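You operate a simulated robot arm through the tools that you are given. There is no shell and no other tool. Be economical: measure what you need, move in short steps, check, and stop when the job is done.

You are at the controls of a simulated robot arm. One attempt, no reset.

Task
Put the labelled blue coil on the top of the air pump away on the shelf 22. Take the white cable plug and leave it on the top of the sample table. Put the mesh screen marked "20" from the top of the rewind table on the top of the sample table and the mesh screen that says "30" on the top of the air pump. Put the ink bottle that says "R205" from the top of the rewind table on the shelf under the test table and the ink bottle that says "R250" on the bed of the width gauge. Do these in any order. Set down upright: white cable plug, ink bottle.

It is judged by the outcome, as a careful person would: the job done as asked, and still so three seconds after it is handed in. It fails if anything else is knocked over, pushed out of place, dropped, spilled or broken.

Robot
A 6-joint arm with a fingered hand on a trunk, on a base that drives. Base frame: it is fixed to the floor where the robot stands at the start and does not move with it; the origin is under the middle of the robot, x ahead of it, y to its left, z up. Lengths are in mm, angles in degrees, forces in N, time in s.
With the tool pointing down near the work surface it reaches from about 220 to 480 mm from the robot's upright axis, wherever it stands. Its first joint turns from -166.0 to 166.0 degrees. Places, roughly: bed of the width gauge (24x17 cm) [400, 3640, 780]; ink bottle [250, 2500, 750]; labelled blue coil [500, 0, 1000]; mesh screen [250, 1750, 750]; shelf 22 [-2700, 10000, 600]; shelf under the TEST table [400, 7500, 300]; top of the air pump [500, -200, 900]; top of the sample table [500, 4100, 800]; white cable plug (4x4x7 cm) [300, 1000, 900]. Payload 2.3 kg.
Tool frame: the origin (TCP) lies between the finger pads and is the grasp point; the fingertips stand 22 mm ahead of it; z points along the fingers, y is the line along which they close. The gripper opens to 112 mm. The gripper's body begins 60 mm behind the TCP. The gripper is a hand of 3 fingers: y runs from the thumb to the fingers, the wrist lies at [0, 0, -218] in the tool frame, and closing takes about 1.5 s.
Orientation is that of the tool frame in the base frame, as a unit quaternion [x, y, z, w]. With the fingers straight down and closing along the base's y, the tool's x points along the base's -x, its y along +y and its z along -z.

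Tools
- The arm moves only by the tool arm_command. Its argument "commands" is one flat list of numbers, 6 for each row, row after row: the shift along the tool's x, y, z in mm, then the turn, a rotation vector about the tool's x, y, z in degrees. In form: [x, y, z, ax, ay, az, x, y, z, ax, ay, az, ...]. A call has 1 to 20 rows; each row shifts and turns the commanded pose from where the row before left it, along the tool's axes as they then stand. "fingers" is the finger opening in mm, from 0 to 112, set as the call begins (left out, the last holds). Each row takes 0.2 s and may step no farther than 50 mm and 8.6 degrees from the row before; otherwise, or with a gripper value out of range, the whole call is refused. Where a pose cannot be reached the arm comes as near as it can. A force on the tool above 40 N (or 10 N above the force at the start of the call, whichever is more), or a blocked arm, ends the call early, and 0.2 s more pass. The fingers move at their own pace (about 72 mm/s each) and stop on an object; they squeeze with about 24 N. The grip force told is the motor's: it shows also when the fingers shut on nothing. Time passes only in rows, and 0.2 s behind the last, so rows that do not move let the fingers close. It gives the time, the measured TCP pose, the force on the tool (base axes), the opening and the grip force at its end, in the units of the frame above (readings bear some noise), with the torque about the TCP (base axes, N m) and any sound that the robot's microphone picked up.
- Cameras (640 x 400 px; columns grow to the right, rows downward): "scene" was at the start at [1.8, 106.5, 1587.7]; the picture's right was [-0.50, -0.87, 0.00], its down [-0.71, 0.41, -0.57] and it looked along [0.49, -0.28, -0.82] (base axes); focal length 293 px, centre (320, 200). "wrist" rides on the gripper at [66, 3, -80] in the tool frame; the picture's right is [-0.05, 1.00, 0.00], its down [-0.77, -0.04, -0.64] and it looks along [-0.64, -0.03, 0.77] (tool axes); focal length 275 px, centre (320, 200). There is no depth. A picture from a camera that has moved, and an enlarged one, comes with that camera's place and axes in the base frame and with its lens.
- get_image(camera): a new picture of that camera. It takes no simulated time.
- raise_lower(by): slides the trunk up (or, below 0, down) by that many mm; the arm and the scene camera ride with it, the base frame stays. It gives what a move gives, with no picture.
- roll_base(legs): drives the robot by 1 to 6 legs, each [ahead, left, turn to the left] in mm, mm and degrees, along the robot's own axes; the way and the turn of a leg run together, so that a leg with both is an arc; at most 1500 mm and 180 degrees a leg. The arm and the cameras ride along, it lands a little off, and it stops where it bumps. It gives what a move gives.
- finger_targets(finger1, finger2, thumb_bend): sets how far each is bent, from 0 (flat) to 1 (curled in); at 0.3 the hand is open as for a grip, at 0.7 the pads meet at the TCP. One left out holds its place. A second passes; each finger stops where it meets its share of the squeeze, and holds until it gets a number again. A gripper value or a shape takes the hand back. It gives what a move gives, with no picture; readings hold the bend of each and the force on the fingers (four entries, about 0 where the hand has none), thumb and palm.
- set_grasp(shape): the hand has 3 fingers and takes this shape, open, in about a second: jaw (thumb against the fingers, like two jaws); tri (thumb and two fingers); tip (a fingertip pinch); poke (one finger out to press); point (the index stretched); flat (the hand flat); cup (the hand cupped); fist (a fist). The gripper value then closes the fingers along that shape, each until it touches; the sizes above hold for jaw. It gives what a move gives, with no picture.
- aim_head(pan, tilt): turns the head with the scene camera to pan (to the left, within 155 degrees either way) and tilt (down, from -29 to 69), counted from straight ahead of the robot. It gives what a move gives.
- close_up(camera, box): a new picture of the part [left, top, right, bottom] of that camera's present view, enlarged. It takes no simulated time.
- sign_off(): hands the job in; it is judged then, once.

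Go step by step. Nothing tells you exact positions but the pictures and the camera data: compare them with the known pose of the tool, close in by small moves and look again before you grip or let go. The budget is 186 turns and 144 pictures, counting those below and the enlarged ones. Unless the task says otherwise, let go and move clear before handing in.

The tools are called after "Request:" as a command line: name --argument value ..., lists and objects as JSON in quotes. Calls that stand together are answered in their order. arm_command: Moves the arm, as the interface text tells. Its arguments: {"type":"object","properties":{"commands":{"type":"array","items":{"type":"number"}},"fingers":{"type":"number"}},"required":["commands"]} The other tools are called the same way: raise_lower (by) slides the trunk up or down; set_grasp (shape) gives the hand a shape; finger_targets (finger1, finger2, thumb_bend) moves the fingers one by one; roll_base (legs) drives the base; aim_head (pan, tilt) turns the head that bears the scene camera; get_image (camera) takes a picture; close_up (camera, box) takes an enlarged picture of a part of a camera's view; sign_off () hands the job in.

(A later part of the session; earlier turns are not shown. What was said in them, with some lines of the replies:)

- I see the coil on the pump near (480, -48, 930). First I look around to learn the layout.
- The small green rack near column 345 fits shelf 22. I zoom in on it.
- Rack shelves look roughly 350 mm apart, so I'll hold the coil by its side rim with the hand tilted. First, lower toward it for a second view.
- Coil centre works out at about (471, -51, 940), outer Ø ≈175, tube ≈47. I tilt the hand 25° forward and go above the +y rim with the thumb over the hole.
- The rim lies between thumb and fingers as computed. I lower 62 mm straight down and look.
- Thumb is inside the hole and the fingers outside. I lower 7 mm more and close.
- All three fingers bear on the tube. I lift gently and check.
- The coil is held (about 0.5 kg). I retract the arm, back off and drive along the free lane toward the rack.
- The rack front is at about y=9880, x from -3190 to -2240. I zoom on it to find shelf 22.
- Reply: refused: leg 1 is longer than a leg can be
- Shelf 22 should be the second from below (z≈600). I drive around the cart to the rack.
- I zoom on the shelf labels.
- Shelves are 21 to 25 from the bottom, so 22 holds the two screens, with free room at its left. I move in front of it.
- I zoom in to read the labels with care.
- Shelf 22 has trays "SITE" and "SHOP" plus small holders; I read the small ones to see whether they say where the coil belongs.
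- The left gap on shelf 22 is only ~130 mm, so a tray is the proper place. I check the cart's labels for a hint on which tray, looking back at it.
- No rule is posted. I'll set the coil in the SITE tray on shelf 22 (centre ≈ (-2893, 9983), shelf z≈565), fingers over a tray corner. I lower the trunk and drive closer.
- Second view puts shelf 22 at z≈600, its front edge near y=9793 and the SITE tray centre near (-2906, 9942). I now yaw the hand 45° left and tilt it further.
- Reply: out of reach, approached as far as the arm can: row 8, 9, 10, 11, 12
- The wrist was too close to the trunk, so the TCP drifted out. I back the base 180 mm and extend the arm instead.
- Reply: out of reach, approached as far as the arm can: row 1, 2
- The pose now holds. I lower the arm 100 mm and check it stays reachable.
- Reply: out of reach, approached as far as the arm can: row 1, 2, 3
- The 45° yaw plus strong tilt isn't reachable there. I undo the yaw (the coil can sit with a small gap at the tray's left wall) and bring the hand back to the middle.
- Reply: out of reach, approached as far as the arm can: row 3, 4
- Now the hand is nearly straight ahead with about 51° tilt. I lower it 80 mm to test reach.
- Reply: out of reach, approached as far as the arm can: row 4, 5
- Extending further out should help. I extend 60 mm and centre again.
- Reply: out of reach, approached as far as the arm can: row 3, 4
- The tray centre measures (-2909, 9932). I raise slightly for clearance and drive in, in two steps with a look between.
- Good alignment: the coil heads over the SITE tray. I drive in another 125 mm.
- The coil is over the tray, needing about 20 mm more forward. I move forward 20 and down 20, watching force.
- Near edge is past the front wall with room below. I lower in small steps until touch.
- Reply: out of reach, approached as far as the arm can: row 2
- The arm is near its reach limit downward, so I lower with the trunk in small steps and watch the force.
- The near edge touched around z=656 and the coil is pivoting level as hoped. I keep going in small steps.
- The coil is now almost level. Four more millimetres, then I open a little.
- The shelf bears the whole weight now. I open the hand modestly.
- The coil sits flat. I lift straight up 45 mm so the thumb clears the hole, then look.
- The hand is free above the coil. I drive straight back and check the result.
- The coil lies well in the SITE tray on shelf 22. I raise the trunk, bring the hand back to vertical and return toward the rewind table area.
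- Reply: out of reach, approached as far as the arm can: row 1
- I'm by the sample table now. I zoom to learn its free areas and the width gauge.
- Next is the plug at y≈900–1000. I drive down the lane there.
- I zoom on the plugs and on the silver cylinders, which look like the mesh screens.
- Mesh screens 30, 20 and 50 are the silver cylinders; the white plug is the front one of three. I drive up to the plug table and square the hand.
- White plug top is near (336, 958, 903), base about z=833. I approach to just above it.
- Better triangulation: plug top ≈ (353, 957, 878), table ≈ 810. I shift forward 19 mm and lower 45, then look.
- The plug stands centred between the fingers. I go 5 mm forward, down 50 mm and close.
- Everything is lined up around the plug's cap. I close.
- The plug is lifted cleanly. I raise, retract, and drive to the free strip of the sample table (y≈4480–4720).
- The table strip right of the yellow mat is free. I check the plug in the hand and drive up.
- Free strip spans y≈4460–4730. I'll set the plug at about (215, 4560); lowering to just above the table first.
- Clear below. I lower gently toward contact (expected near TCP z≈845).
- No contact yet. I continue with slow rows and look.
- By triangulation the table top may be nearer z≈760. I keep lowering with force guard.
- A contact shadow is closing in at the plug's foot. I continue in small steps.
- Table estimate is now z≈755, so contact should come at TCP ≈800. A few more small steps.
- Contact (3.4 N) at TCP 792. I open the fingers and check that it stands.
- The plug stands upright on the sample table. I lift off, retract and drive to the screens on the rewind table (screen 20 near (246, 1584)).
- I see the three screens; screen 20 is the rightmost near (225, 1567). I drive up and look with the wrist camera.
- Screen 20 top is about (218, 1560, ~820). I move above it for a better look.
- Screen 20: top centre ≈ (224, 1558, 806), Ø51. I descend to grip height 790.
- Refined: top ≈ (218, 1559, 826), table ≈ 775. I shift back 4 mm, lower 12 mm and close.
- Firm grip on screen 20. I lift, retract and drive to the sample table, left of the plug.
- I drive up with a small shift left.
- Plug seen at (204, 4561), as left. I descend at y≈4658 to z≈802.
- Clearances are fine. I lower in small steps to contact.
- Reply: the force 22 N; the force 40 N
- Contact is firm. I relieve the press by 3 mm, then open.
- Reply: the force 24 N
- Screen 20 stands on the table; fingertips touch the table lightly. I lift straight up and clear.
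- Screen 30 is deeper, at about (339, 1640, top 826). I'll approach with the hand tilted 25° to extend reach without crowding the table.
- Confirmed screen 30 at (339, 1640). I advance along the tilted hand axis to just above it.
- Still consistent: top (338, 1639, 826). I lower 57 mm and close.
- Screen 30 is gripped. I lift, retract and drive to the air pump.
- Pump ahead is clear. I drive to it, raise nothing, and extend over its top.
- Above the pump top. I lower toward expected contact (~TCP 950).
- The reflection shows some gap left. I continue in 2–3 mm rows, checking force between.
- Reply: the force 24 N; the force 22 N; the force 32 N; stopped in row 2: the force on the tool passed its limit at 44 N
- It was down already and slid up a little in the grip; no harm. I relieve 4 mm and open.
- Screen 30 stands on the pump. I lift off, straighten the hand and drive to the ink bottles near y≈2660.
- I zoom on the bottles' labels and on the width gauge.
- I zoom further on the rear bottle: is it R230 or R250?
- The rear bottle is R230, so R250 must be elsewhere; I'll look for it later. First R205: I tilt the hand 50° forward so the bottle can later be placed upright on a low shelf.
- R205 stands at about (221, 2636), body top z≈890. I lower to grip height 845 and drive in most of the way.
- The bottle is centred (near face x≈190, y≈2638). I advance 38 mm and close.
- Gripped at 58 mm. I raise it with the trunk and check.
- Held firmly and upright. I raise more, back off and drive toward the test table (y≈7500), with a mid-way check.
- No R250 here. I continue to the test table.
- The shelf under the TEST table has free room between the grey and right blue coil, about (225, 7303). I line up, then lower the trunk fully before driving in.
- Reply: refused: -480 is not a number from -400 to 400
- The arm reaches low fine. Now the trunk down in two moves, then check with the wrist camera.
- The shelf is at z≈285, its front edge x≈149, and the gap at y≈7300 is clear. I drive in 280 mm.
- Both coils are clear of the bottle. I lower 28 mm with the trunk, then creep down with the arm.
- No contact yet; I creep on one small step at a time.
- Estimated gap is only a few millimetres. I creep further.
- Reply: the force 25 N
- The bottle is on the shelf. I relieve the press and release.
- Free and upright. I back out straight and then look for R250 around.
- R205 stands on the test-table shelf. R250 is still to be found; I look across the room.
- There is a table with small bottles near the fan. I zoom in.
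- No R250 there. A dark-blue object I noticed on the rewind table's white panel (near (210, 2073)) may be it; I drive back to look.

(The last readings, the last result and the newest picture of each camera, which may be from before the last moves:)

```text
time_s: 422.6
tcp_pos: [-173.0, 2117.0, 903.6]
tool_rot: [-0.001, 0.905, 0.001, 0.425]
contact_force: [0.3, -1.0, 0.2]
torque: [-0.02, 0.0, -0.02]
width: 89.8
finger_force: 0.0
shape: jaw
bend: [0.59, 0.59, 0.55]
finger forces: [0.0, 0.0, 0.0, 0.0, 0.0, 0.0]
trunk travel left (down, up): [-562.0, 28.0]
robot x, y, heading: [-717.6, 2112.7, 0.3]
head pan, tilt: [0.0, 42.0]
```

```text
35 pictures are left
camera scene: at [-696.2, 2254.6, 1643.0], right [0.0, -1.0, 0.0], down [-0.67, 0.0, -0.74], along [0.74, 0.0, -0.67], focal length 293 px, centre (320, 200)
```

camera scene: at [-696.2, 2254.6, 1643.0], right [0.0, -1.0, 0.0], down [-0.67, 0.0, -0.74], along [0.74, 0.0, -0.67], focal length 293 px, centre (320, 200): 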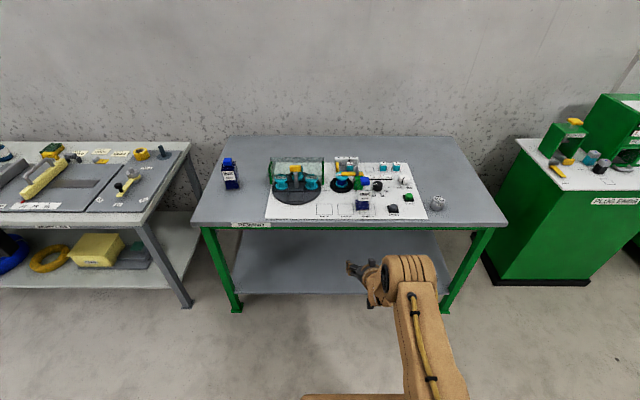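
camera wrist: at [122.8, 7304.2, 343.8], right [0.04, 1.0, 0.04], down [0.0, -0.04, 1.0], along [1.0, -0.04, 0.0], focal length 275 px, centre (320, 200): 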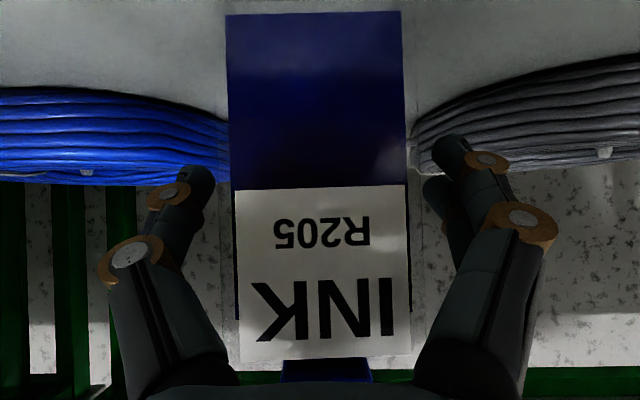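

Request:
close_up --camera "scene" --box '[330, 150, 440, 230]'

```text
5.00 times, centred on (385, 190) of scene
camera zoom: at [-696.2, 2254.6, 1643.0], right [0.0, -1.0, 0.0], down [-0.67, 0.0, -0.74], along [0.74, 0.0, -0.67], focal length 1465 px, centre (-5, 250)
```

zoom: 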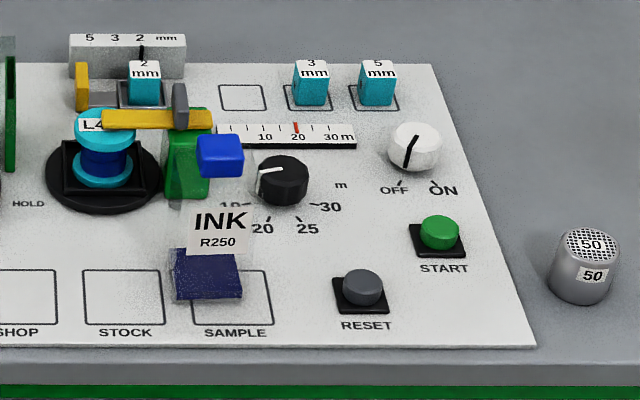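

Found it: R250 is a nearly empty clear bottle by the SAMPLE slot, near face at about (193, 2072). I lower to grip height and drive in like before.

Request:
raise_lower --by -55

Request:
arm_command --commands '[0, 0, 0, 0, 0, 0]' --fingers 112

Request:
roll_base --legs '[[200, -45, -0.3], [125, 0, 0]]'

Request:
get_image --camera "wrist"

```text
time_s: 423.6
tcp_pos: [-174.2, 2114.6, 848.6]
tool_rot: [-0.002, 0.905, 0.001, 0.425]
contact_force: [0.6, 0.5, 0.6]
torque: [-0.01, 0.02, -0.01]
width: 89.8
finger_force: 0.0
shape: jaw
bend: [0.59, 0.59, 0.55]
finger forces: [0.1, 0.1, 0.0, 0.1, 0.0, 0.0]
trunk travel left (down, up): [-507.0, 83.0]
robot x, y, heading: [-714.0, 2113.1, 0.5]
head pan, tilt: [0.0, 42.0]
```

```text
time_s: 424.0
tcp_pos: [-173.5, 2116.0, 847.9]
tool_rot: [-0.002, 0.905, 0.001, 0.425]
contact_force: [0.1, 0.3, -0.6]
torque: [-0.01, -0.01, 0.0]
width: 111.9
finger_force: 0.1
shape: jaw
bend: [0.3, 0.3, 0.3]
finger forces: [0.0, 0.0, 0.1, 0.0, 0.0, 0.0]
trunk travel left (down, up): [-507.0, 83.0]
robot x, y, heading: [-719.1, 2111.5, 0.7]
head pan, tilt: [0.0, 42.0]
```

```text
time_s: 426.5
tcp_pos: [159.5, 2069.4, 846.6]
tool_rot: [0.0, 0.906, 0.0, 0.424]
contact_force: [0.7, 0.1, -0.1]
torque: [-0.01, 0.02, 0.02]
width: 112.2
finger_force: 0.0
shape: jaw
bend: [0.3, 0.3, 0.3]
finger forces: [0.0, 0.0, 0.0, 0.0, 0.0, 0.0]
trunk travel left (down, up): [-507.0, 83.0]
robot x, y, heading: [-385.8, 2067.4, -0.1]
head pan, tilt: [0.0, 42.0]
```

```text
33 pictures are left
camera wrist: at [54.0, 2072.6, 848.4], right [0.03, 1.0, 0.04], down [0.0, -0.04, 1.0], along [1.0, -0.03, -0.01], focal length 275 px, centre (320, 200)
```

wrist: 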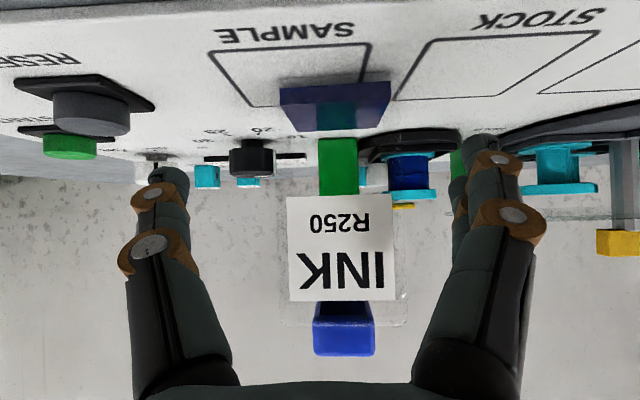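

The bottle centre is ~9 mm left of the hand. I shift and advance 54 mm, then look.

Request:
arm_command --commands '[0, 9, 0, 0, 0, 0, -17.4, 0, 20.7, 0, 0, 0, -17.4, 0, 20.7, 0, 0, 0]'

Request:
get_image --camera "wrist"

Request:
close_up --camera "scene" --box '[300, 150, 460, 270]'

```text
time_s: 427.3
tcp_pos: [212.5, 2078.8, 848.8]
tool_rot: [0.0, 0.905, 0.0, 0.424]
contact_force: [-0.3, 0.4, 0.0]
torque: [-0.02, -0.02, 0.01]
width: 111.9
finger_force: 0.1
shape: jaw
bend: [0.3, 0.3, 0.3]
finger forces: [0.0, 0.3, 0.0, 0.1, 0.1, 0.0]
trunk travel left (down, up): [-507.0, 83.0]
robot x, y, heading: [-384.7, 2069.4, -0.0]
head pan, tilt: [0.0, 42.0]
```

```text
32 pictures are left
camera wrist: at [108.3, 2082.4, 849.4], right [0.03, 1.0, 0.04], down [0.0, -0.04, 1.0], along [1.0, -0.03, -0.01], focal length 275 px, centre (320, 200)
```

wrist: 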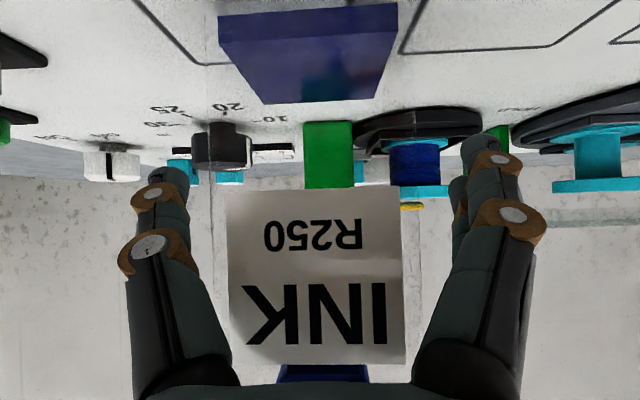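

```text
3.33 times, centred on (380, 210) of scene
camera zoom: at [-364.0, 2210.6, 1587.9], right [0.0, -1.0, 0.0], down [-0.67, 0.0, -0.74], along [0.74, 0.0, -0.67], focal length 977 px, centre (120, 167)
```

zoom: 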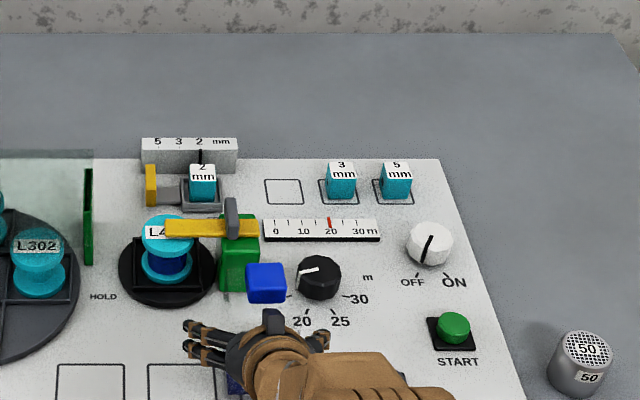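

Centred well. I close on the bottle.

Request:
arm_command --commands '[0, 0, 0, 0, 0, 0, 0, 0, 0, 0, 0, 0, 0, 0, 0, 0, 0, 0, 0, 0, 0, 0, 0, 0, 0, 0, 0, 0, 0, 0, 0, 0, 0, 0, 0, 0, 0, 0, 0, 0, 0, 0]' --fingers 25

Request:
raise_lower --by 60

Request:
get_image --camera "wrist"

```text
time_s: 428.9
tcp_pos: [214.4, 2079.2, 848.8]
tool_rot: [0.0, 0.905, 0.0, 0.425]
contact_force: [0.9, 0.2, -0.4]
torque: [-0.01, 0.01, 0.01]
width: 58.1
finger_force: 24.0
shape: jaw
bend: [0.72, 0.72, 0.7]
finger forces: [10.7, 11.4, 0.1, 0.0, 22.2, 0.0]
trunk travel left (down, up): [-507.0, 83.0]
robot x, y, heading: [-385.5, 2067.5, 0.2]
head pan, tilt: [0.0, 42.0]
```

```text
time_s: 429.9
tcp_pos: [214.4, 2079.5, 908.7]
tool_rot: [0.0, 0.905, 0.0, 0.425]
contact_force: [0.3, -0.4, -0.6]
torque: [0.03, -0.01, 0.0]
width: 58.0
finger_force: 24.2
shape: jaw
bend: [0.72, 0.72, 0.7]
finger forces: [10.9, 11.4, 0.0, 0.0, 22.2, 0.0]
trunk travel left (down, up): [-567.0, 23.0]
robot x, y, heading: [-386.0, 2067.5, 0.0]
head pan, tilt: [0.0, 42.0]
```

```text
30 pictures are left
camera wrist: at [108.2, 2082.3, 909.4], right [0.03, 1.0, 0.04], down [0.0, -0.04, 1.0], along [1.0, -0.03, 0.0], focal length 275 px, centre (320, 200)
```

wrist: 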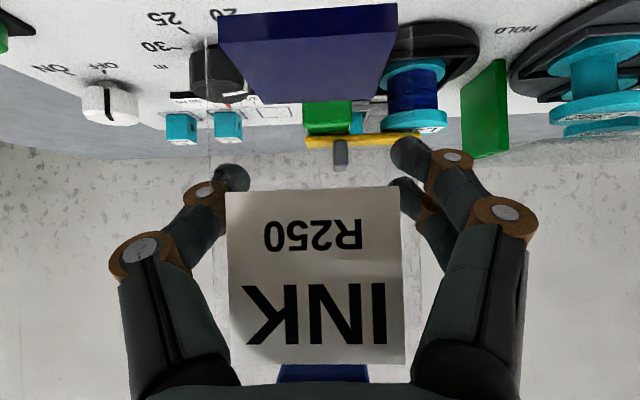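

R250 is lifted and upright. I raise, back off and drive to the width gauge on the sample table (y≈3650).

Request:
arm_command --commands '[-26, 0, -21, 0, 0, 0, -26, 0, -21, 0, 0, 0, -26, 0, -21, 0, 0, 0]'

Request:
roll_base --legs '[[-220, 0, 0], [0, 790, 0], [0, 790, 0]]'

Request:
get_image --camera "scene"

```text
time_s: 430.7
tcp_pos: [215.1, 2078.4, 1011.7]
tool_rot: [0.0, 0.905, 0.0, 0.425]
contact_force: [0.6, 0.4, -0.9]
torque: [-0.01, -0.02, 0.0]
width: 57.9
finger_force: 24.2
shape: jaw
bend: [0.72, 0.72, 0.7]
finger forces: [10.8, 11.1, 0.0, 0.0, 22.1, 0.1]
trunk travel left (down, up): [-567.0, 23.0]
robot x, y, heading: [-389.2, 2071.3, -0.1]
head pan, tilt: [0.0, 42.0]
```

```text
time_s: 440.0
tcp_pos: [-11.4, 3651.5, 1012.0]
tool_rot: [-0.001, 0.905, 0.001, 0.425]
contact_force: [0.3, 0.1, -1.2]
torque: [0.0, -0.02, 0.0]
width: 58.0
finger_force: 23.2
shape: jaw
bend: [0.72, 0.72, 0.7]
finger forces: [10.9, 11.4, 0.0, 0.1, 22.1, 0.1]
trunk travel left (down, up): [-567.0, 23.0]
robot x, y, heading: [-611.7, 3637.5, 0.2]
head pan, tilt: [0.0, 42.0]
```

```text
29 pictures are left
camera scene: at [-592.2, 3781.2, 1647.9], right [0.0, -1.0, 0.0], down [-0.67, 0.0, -0.74], along [0.74, 0.0, -0.67], focal length 293 px, centre (320, 200)
```

scene: 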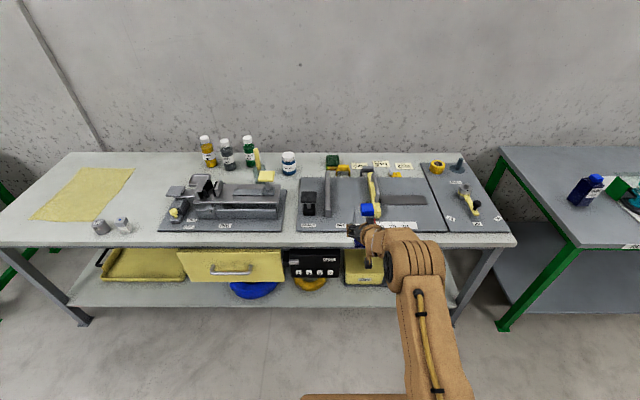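

Request:
close_up --camera "scene" --box '[280, 150, 440, 250]'

```text
4.00 times, centred on (360, 200) of scene
camera zoom: at [-592.2, 3781.2, 1647.9], right [0.0, -1.0, 0.0], down [-0.67, 0.0, -0.74], along [0.74, 0.0, -0.67], focal length 1172 px, centre (160, 200)
```

zoom: 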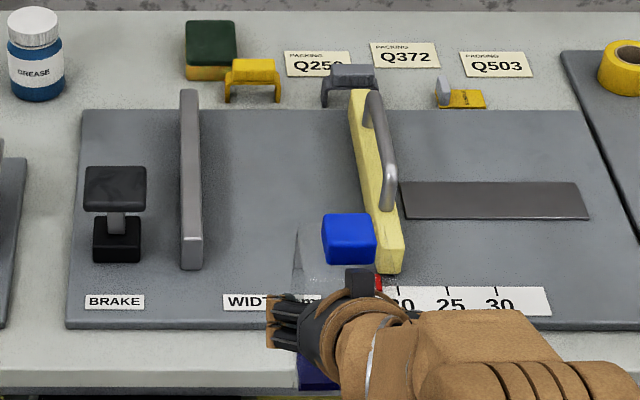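

The bed's free area between the jaws spans y≈3550–3733, centre (400, 3641). I drive so the bottle comes above (370, 3641).

Request:
roll_base --legs '[[365, -11, 0]]'

Request:
close_up --camera "scene" --box '[280, 120, 480, 260]'

Request:
get_image --camera "wrist"

```text
time_s: 442.3
tcp_pos: [353.8, 3646.0, 1011.0]
tool_rot: [-0.003, 0.906, 0.002, 0.424]
contact_force: [0.1, 0.1, -1.8]
torque: [-0.03, 0.04, -0.01]
width: 57.9
finger_force: 23.9
shape: jaw
bend: [0.72, 0.72, 0.7]
finger forces: [10.8, 11.2, 0.0, 0.0, 22.2, 0.0]
trunk travel left (down, up): [-567.0, 23.0]
robot x, y, heading: [-250.6, 3626.2, 0.5]
head pan, tilt: [0.0, 42.0]
```

```text
2.86 times, centred on (380, 190) of scene
camera zoom: at [-227.1, 3772.0, 1647.9], right [0.01, -1.0, 0.0], down [-0.67, -0.01, -0.74], along [0.74, 0.01, -0.67], focal length 837 px, centre (149, 229)
```

zoom: 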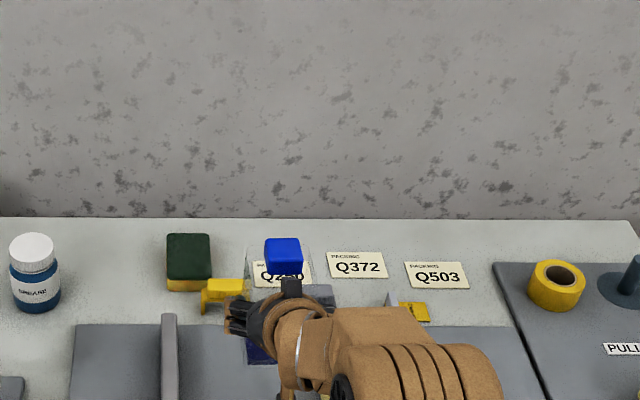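

```text
26 pictures are left
camera wrist: at [248.6, 3647.9, 1011.2], right [0.02, 1.0, 0.04], down [0.0, -0.04, 1.0], along [1.0, -0.02, -0.01], focal length 275 px, centre (320, 200)
```

wrist: 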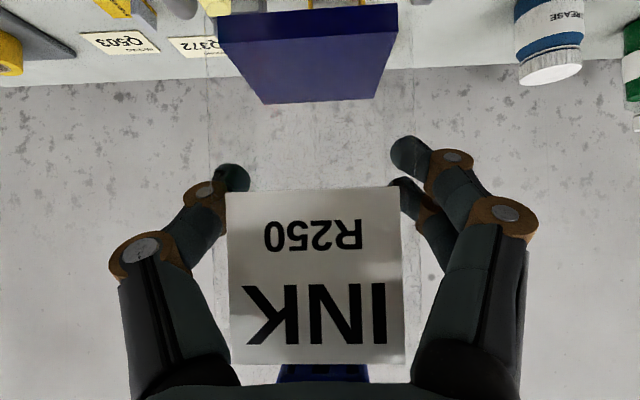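

Position is good. I lower 125 mm with the trunk and look.

Request:
raise_lower --by -125

Request:
aim_head --pan 0 --tilt 55

Request:
close_up --camera "scene" --box '[280, 100, 480, 240]'

Request:
get_image --camera "wrist"

```text
time_s: 443.9
tcp_pos: [353.1, 3645.2, 886.8]
tool_rot: [-0.003, 0.905, 0.002, 0.425]
contact_force: [-0.1, -0.3, -1.1]
torque: [0.0, 0.03, 0.01]
width: 58.0
finger_force: 24.0
shape: jaw
bend: [0.72, 0.72, 0.7]
finger forces: [10.9, 11.2, 0.0, 0.0, 22.2, 0.0]
trunk travel left (down, up): [-442.0, 148.0]
robot x, y, heading: [-248.4, 3630.5, 0.6]
head pan, tilt: [0.0, 42.0]
```

```text
time_s: 444.6
tcp_pos: [353.2, 3644.5, 885.3]
tool_rot: [-0.003, 0.905, 0.002, 0.426]
contact_force: [0.0, -0.2, -1.2]
torque: [-0.02, -0.01, 0.04]
width: 57.6
finger_force: 23.7
shape: jaw
bend: [0.72, 0.72, 0.7]
finger forces: [10.9, 11.2, 0.0, 0.1, 22.2, 0.0]
trunk travel left (down, up): [-442.0, 148.0]
robot x, y, heading: [-248.7, 3628.3, 0.6]
head pan, tilt: [0.0, 55.0]
```

```text
2.86 times, centred on (380, 170) of scene
camera zoom: at [-239.1, 3771.9, 1505.3], right [0.01, -1.0, 0.0], down [-0.82, -0.01, -0.57], along [0.57, 0.0, -0.82], focal length 837 px, centre (149, 286)
```

zoom: 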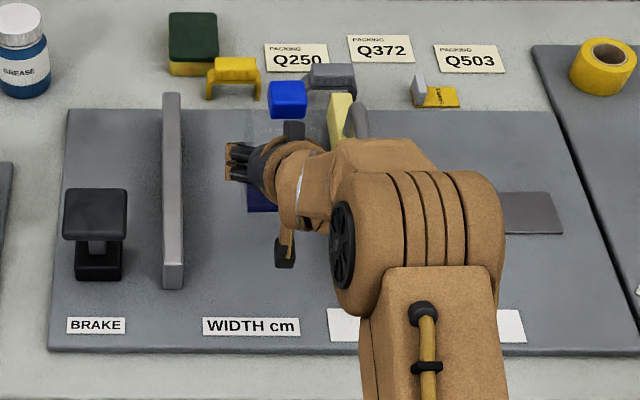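

```text
24 pictures are left
camera wrist: at [248.2, 3647.9, 886.3], right [0.02, 1.0, 0.04], down [0.0, -0.04, 1.0], along [1.0, -0.02, 0.0], focal length 275 px, centre (320, 200)
```

wrist: 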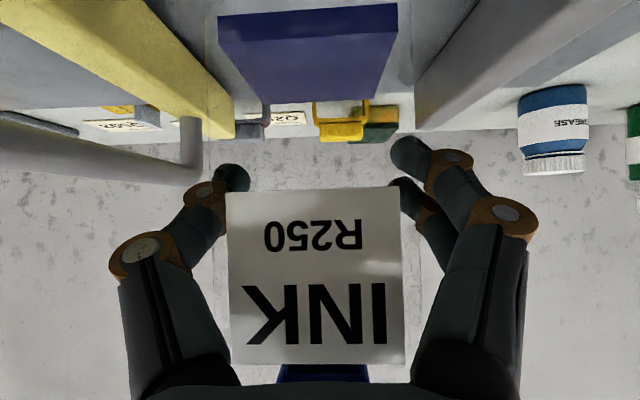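

Well centred between the jaws. I lower 32 mm more by trunk, then creep.

Request:
raise_lower --by -32

Request:
arm_command --commands '[2.3, 0, 1.9, 0, 0, 0, 2.3, 0, 1.9, 0, 0, 0]'

Request:
arm_command --commands '[2.3, 0, 1.9, 0, 0, 0]'

```text
time_s: 445.4
tcp_pos: [354.0, 3646.7, 853.8]
tool_rot: [-0.004, 0.905, 0.003, 0.425]
contact_force: [0.3, -0.3, -1.8]
torque: [-0.01, 0.02, 0.04]
width: 57.8
finger_force: 24.1
shape: jaw
bend: [0.72, 0.72, 0.7]
finger forces: [10.8, 11.2, 0.0, 0.0, 22.2, 0.0]
trunk travel left (down, up): [-410.0, 180.0]
robot x, y, heading: [-252.7, 3628.4, 0.5]
head pan, tilt: [0.0, 55.0]
```

```text
time_s: 446.0
tcp_pos: [353.3, 3645.4, 847.3]
tool_rot: [-0.003, 0.905, 0.002, 0.425]
contact_force: [-0.3, 0.0, -0.7]
torque: [-0.01, -0.02, 0.01]
width: 57.7
finger_force: 24.5
shape: jaw
bend: [0.72, 0.72, 0.7]
finger forces: [10.9, 11.3, 0.0, 0.1, 22.2, 0.1]
trunk travel left (down, up): [-410.0, 180.0]
robot x, y, heading: [-249.9, 3630.3, 0.3]
head pan, tilt: [0.0, 55.0]
```

```text
time_s: 446.4
tcp_pos: [354.8, 3646.4, 845.2]
tool_rot: [-0.003, 0.905, 0.001, 0.425]
contact_force: [0.3, 0.3, -1.1]
torque: [0.0, 0.01, -0.02]
width: 57.9
finger_force: 24.1
shape: jaw
bend: [0.72, 0.72, 0.7]
finger forces: [10.9, 11.2, 0.0, 0.2, 22.1, 0.0]
trunk travel left (down, up): [-410.0, 180.0]
robot x, y, heading: [-252.7, 3629.2, 0.3]
head pan, tilt: [0.0, 55.0]
```

Request:
arm_command --commands '[2.3, 0, 1.9, 0, 0, 0]'

Request:
arm_command --commands '[2.3, 0, 1.9, 0, 0, 0]'

```text
time_s: 446.8
tcp_pos: [353.0, 3645.8, 840.9]
tool_rot: [-0.003, 0.905, 0.001, 0.425]
contact_force: [-0.8, -0.7, -2.1]
torque: [-0.01, 0.02, 0.0]
width: 58.1
finger_force: 23.7
shape: jaw
bend: [0.72, 0.72, 0.7]
finger forces: [10.8, 11.2, 0.0, 0.0, 22.1, 0.0]
trunk travel left (down, up): [-410.0, 180.0]
robot x, y, heading: [-244.3, 3633.1, 0.5]
head pan, tilt: [0.0, 55.0]
```

```text
time_s: 447.2
tcp_pos: [355.1, 3644.4, 838.4]
tool_rot: [-0.004, 0.905, 0.002, 0.426]
contact_force: [-0.5, -0.3, -1.4]
torque: [0.03, 0.02, -0.02]
width: 57.9
finger_force: 24.0
shape: jaw
bend: [0.72, 0.72, 0.7]
finger forces: [10.9, 11.1, 0.0, 0.1, 22.2, 0.0]
trunk travel left (down, up): [-410.0, 180.0]
robot x, y, heading: [-251.8, 3629.9, 0.7]
head pan, tilt: [0.0, 55.0]
```

Request:
arm_command --commands '[2.3, 0, 1.9, 0, 0, 0]'

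Request:
arm_command --commands '[1.5, 0, 1.3, 0, 0, 0]'

Request:
get_image --camera "wrist"

```text
time_s: 447.6
tcp_pos: [353.0, 3646.6, 836.1]
tool_rot: [-0.004, 0.905, 0.002, 0.426]
contact_force: [-0.7, 0.4, 3.2]
torque: [0.02, -0.04, -0.01]
width: 58.0
finger_force: 23.9
shape: jaw
bend: [0.72, 0.72, 0.7]
finger forces: [11.2, 11.7, 0.0, 0.0, 22.5, 0.0]
trunk travel left (down, up): [-410.0, 180.0]
robot x, y, heading: [-250.2, 3628.3, 0.5]
head pan, tilt: [0.0, 55.0]
```

```text
time_s: 448.0
tcp_pos: [352.4, 3645.1, 836.9]
tool_rot: [-0.004, 0.905, 0.002, 0.426]
contact_force: [2.4, 0.8, 11.4]
torque: [0.01, -0.13, 0.02]
width: 57.9
finger_force: 24.4
shape: jaw
bend: [0.73, 0.72, 0.7]
finger forces: [11.5, 11.7, 0.1, 0.1, 23.0, 0.0]
trunk travel left (down, up): [-410.0, 180.0]
robot x, y, heading: [-249.4, 3634.4, 0.7]
head pan, tilt: [0.0, 55.0]
```

```text
23 pictures are left
camera wrist: at [248.2, 3647.8, 836.1], right [0.02, 1.0, 0.04], down [0.0, -0.04, 1.0], along [1.0, -0.02, 0.0], focal length 275 px, centre (320, 200)
```

wrist: 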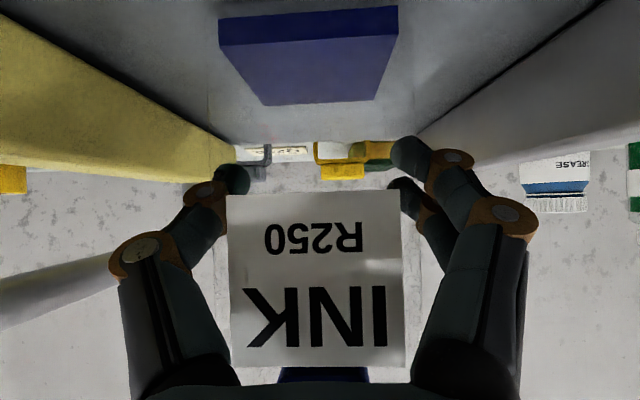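

The bottle is on the bed. I relieve slightly and open.

Request:
arm_command --commands '[-1.5, 0, -1.3, 0, 0, 0]'

Request:
arm_command --commands '[0, 0, 0, 0, 0, 0, 0, 0, 0, 0, 0, 0, 0, 0, 0, 0, 0, 0, 0, 0, 0, 0, 0, 0, 0, 0, 0, 0, 0, 0]' --fingers 88

Request:
get_image --camera "wrist"

```text
time_s: 448.4
tcp_pos: [351.6, 3645.0, 836.6]
tool_rot: [-0.003, 0.905, 0.001, 0.424]
contact_force: [1.5, 0.8, 7.3]
torque: [0.0, -0.13, 0.02]
width: 57.7
finger_force: 24.5
shape: jaw
bend: [0.72, 0.72, 0.7]
finger forces: [11.6, 11.9, 0.0, 0.0, 22.7, 0.1]
trunk travel left (down, up): [-410.0, 180.0]
robot x, y, heading: [-249.0, 3628.9, 0.6]
head pan, tilt: [0.0, 55.0]
```

```text
time_s: 449.6
tcp_pos: [354.1, 3645.1, 836.5]
tool_rot: [-0.004, 0.905, 0.003, 0.425]
contact_force: [0.1, -0.7, -0.5]
torque: [0.0, 0.02, 0.0]
width: 88.0
finger_force: 0.1
shape: jaw
bend: [0.61, 0.61, 0.57]
finger forces: [0.0, 0.0, 0.0, 0.0, 0.1, 0.0]
trunk travel left (down, up): [-410.0, 180.0]
robot x, y, heading: [-250.0, 3631.0, 0.5]
head pan, tilt: [0.0, 55.0]
```

```text
22 pictures are left
camera wrist: at [248.8, 3647.6, 836.3], right [0.02, 1.0, 0.04], down [0.0, -0.04, 1.0], along [1.0, -0.02, 0.0], focal length 275 px, centre (320, 200)
```

wrist: 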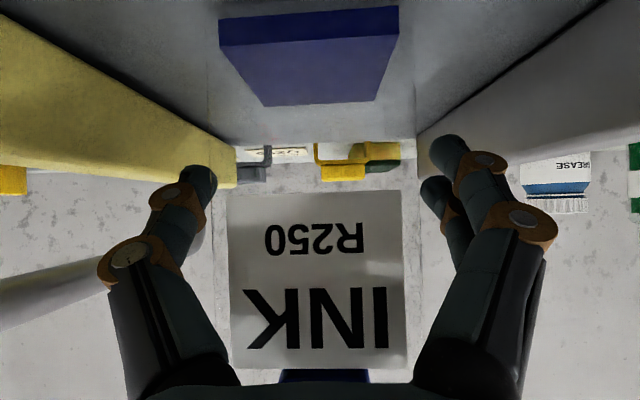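

Released, upright. I back straight out and check the sample table.

Request:
roll_base --legs '[[-330, 0, 0]]'

Request:
aim_head --pan 5 --tilt 42

Request:
get_image --camera "scene"

Request:
close_up --camera "scene" --box '[280, 150, 460, 260]'

```text
time_s: 451.8
tcp_pos: [23.5, 3640.6, 835.7]
tool_rot: [-0.002, 0.905, 0.0, 0.425]
contact_force: [-0.2, -0.2, -0.3]
torque: [0.01, -0.01, 0.03]
width: 87.8
finger_force: 0.0
shape: jaw
bend: [0.61, 0.61, 0.57]
finger forces: [0.1, 0.0, 0.0, 0.0, 0.0, 0.1]
trunk travel left (down, up): [-410.0, 180.0]
robot x, y, heading: [-581.7, 3629.6, 0.4]
head pan, tilt: [0.0, 55.0]
```

```text
time_s: 452.5
tcp_pos: [22.3, 3641.8, 836.3]
tool_rot: [-0.002, 0.905, 0.001, 0.425]
contact_force: [0.3, 0.2, -0.4]
torque: [0.02, 0.0, -0.01]
width: 87.9
finger_force: 0.1
shape: jaw
bend: [0.61, 0.61, 0.57]
finger forces: [0.1, 0.1, 0.0, 0.0, 0.0, 0.0]
trunk travel left (down, up): [-410.0, 180.0]
robot x, y, heading: [-583.0, 3627.9, 0.5]
head pan, tilt: [5.0, 42.0]
```

```text
21 pictures are left
camera scene: at [-558.5, 3776.8, 1490.9], right [0.09, -1.0, 0.0], down [-0.67, -0.06, -0.74], along [0.74, 0.07, -0.67], focal length 293 px, centre (320, 200)
```

scene: 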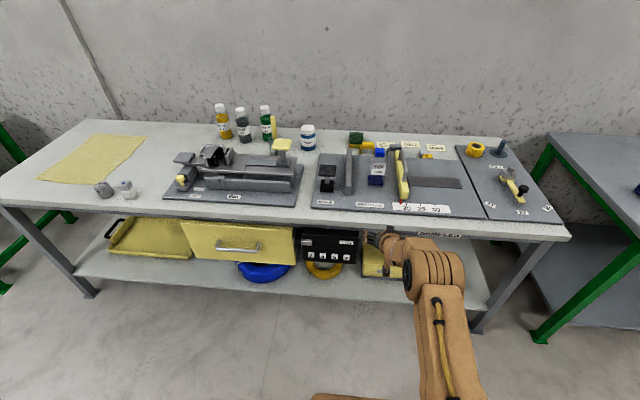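

```text
3.56 times, centred on (370, 205) of scene
camera zoom: at [-558.5, 3776.8, 1490.9], right [0.09, -1.0, 0.0], down [-0.67, -0.06, -0.74], along [0.74, 0.07, -0.67], focal length 1042 px, centre (142, 182)
```

zoom: 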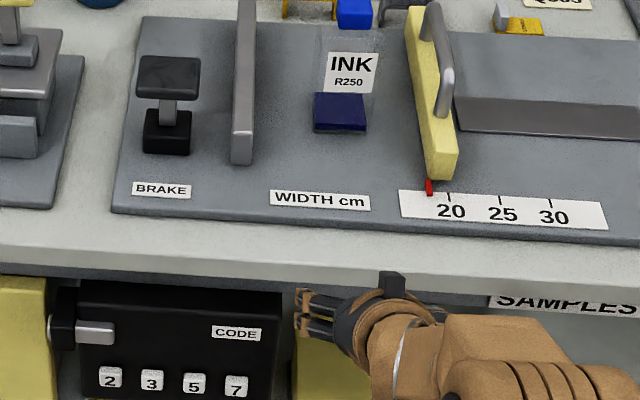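

R250 stands on the gauge bed. I check the plug and screen 20 once more.

Request:
close_up --camera "scene" --box '[80, 165, 160, 215]'

```text
8.00 times, centred on (120, 190) of scene
camera zoom: at [-558.5, 3776.8, 1490.9], right [0.09, -1.0, 0.0], down [-0.67, -0.06, -0.74], along [0.74, 0.07, -0.67], focal length 2344 px, centre (1920, 280)
```

zoom: 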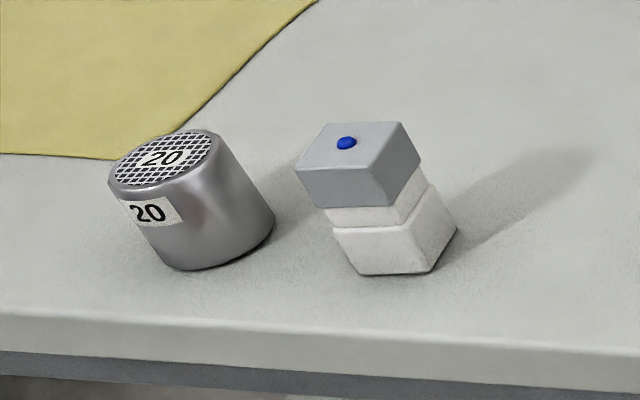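

The plug and screen 20 stand on the sample table, and the other items are where I set them. The hand is clear, so I hand in.

Request:
sign_off

```text
The job is handed in.
```

I placed all six items and handed the job in; the coil is the one to check. It sits in the empty SITE tray on shelf 22, not on the bare shelf, because the free shelf space was too narrow for it. Nothing said which tray to use.

- **White cable plug:** upright on the sample table.
- **Mesh screen "20":** on the sample table.
- **Mesh screen "30":** on top of the air pump.
- **Ink bottle R205:** upright on the shelf under the test table.
- **Ink bottle R250:** upright on the width gauge bed.
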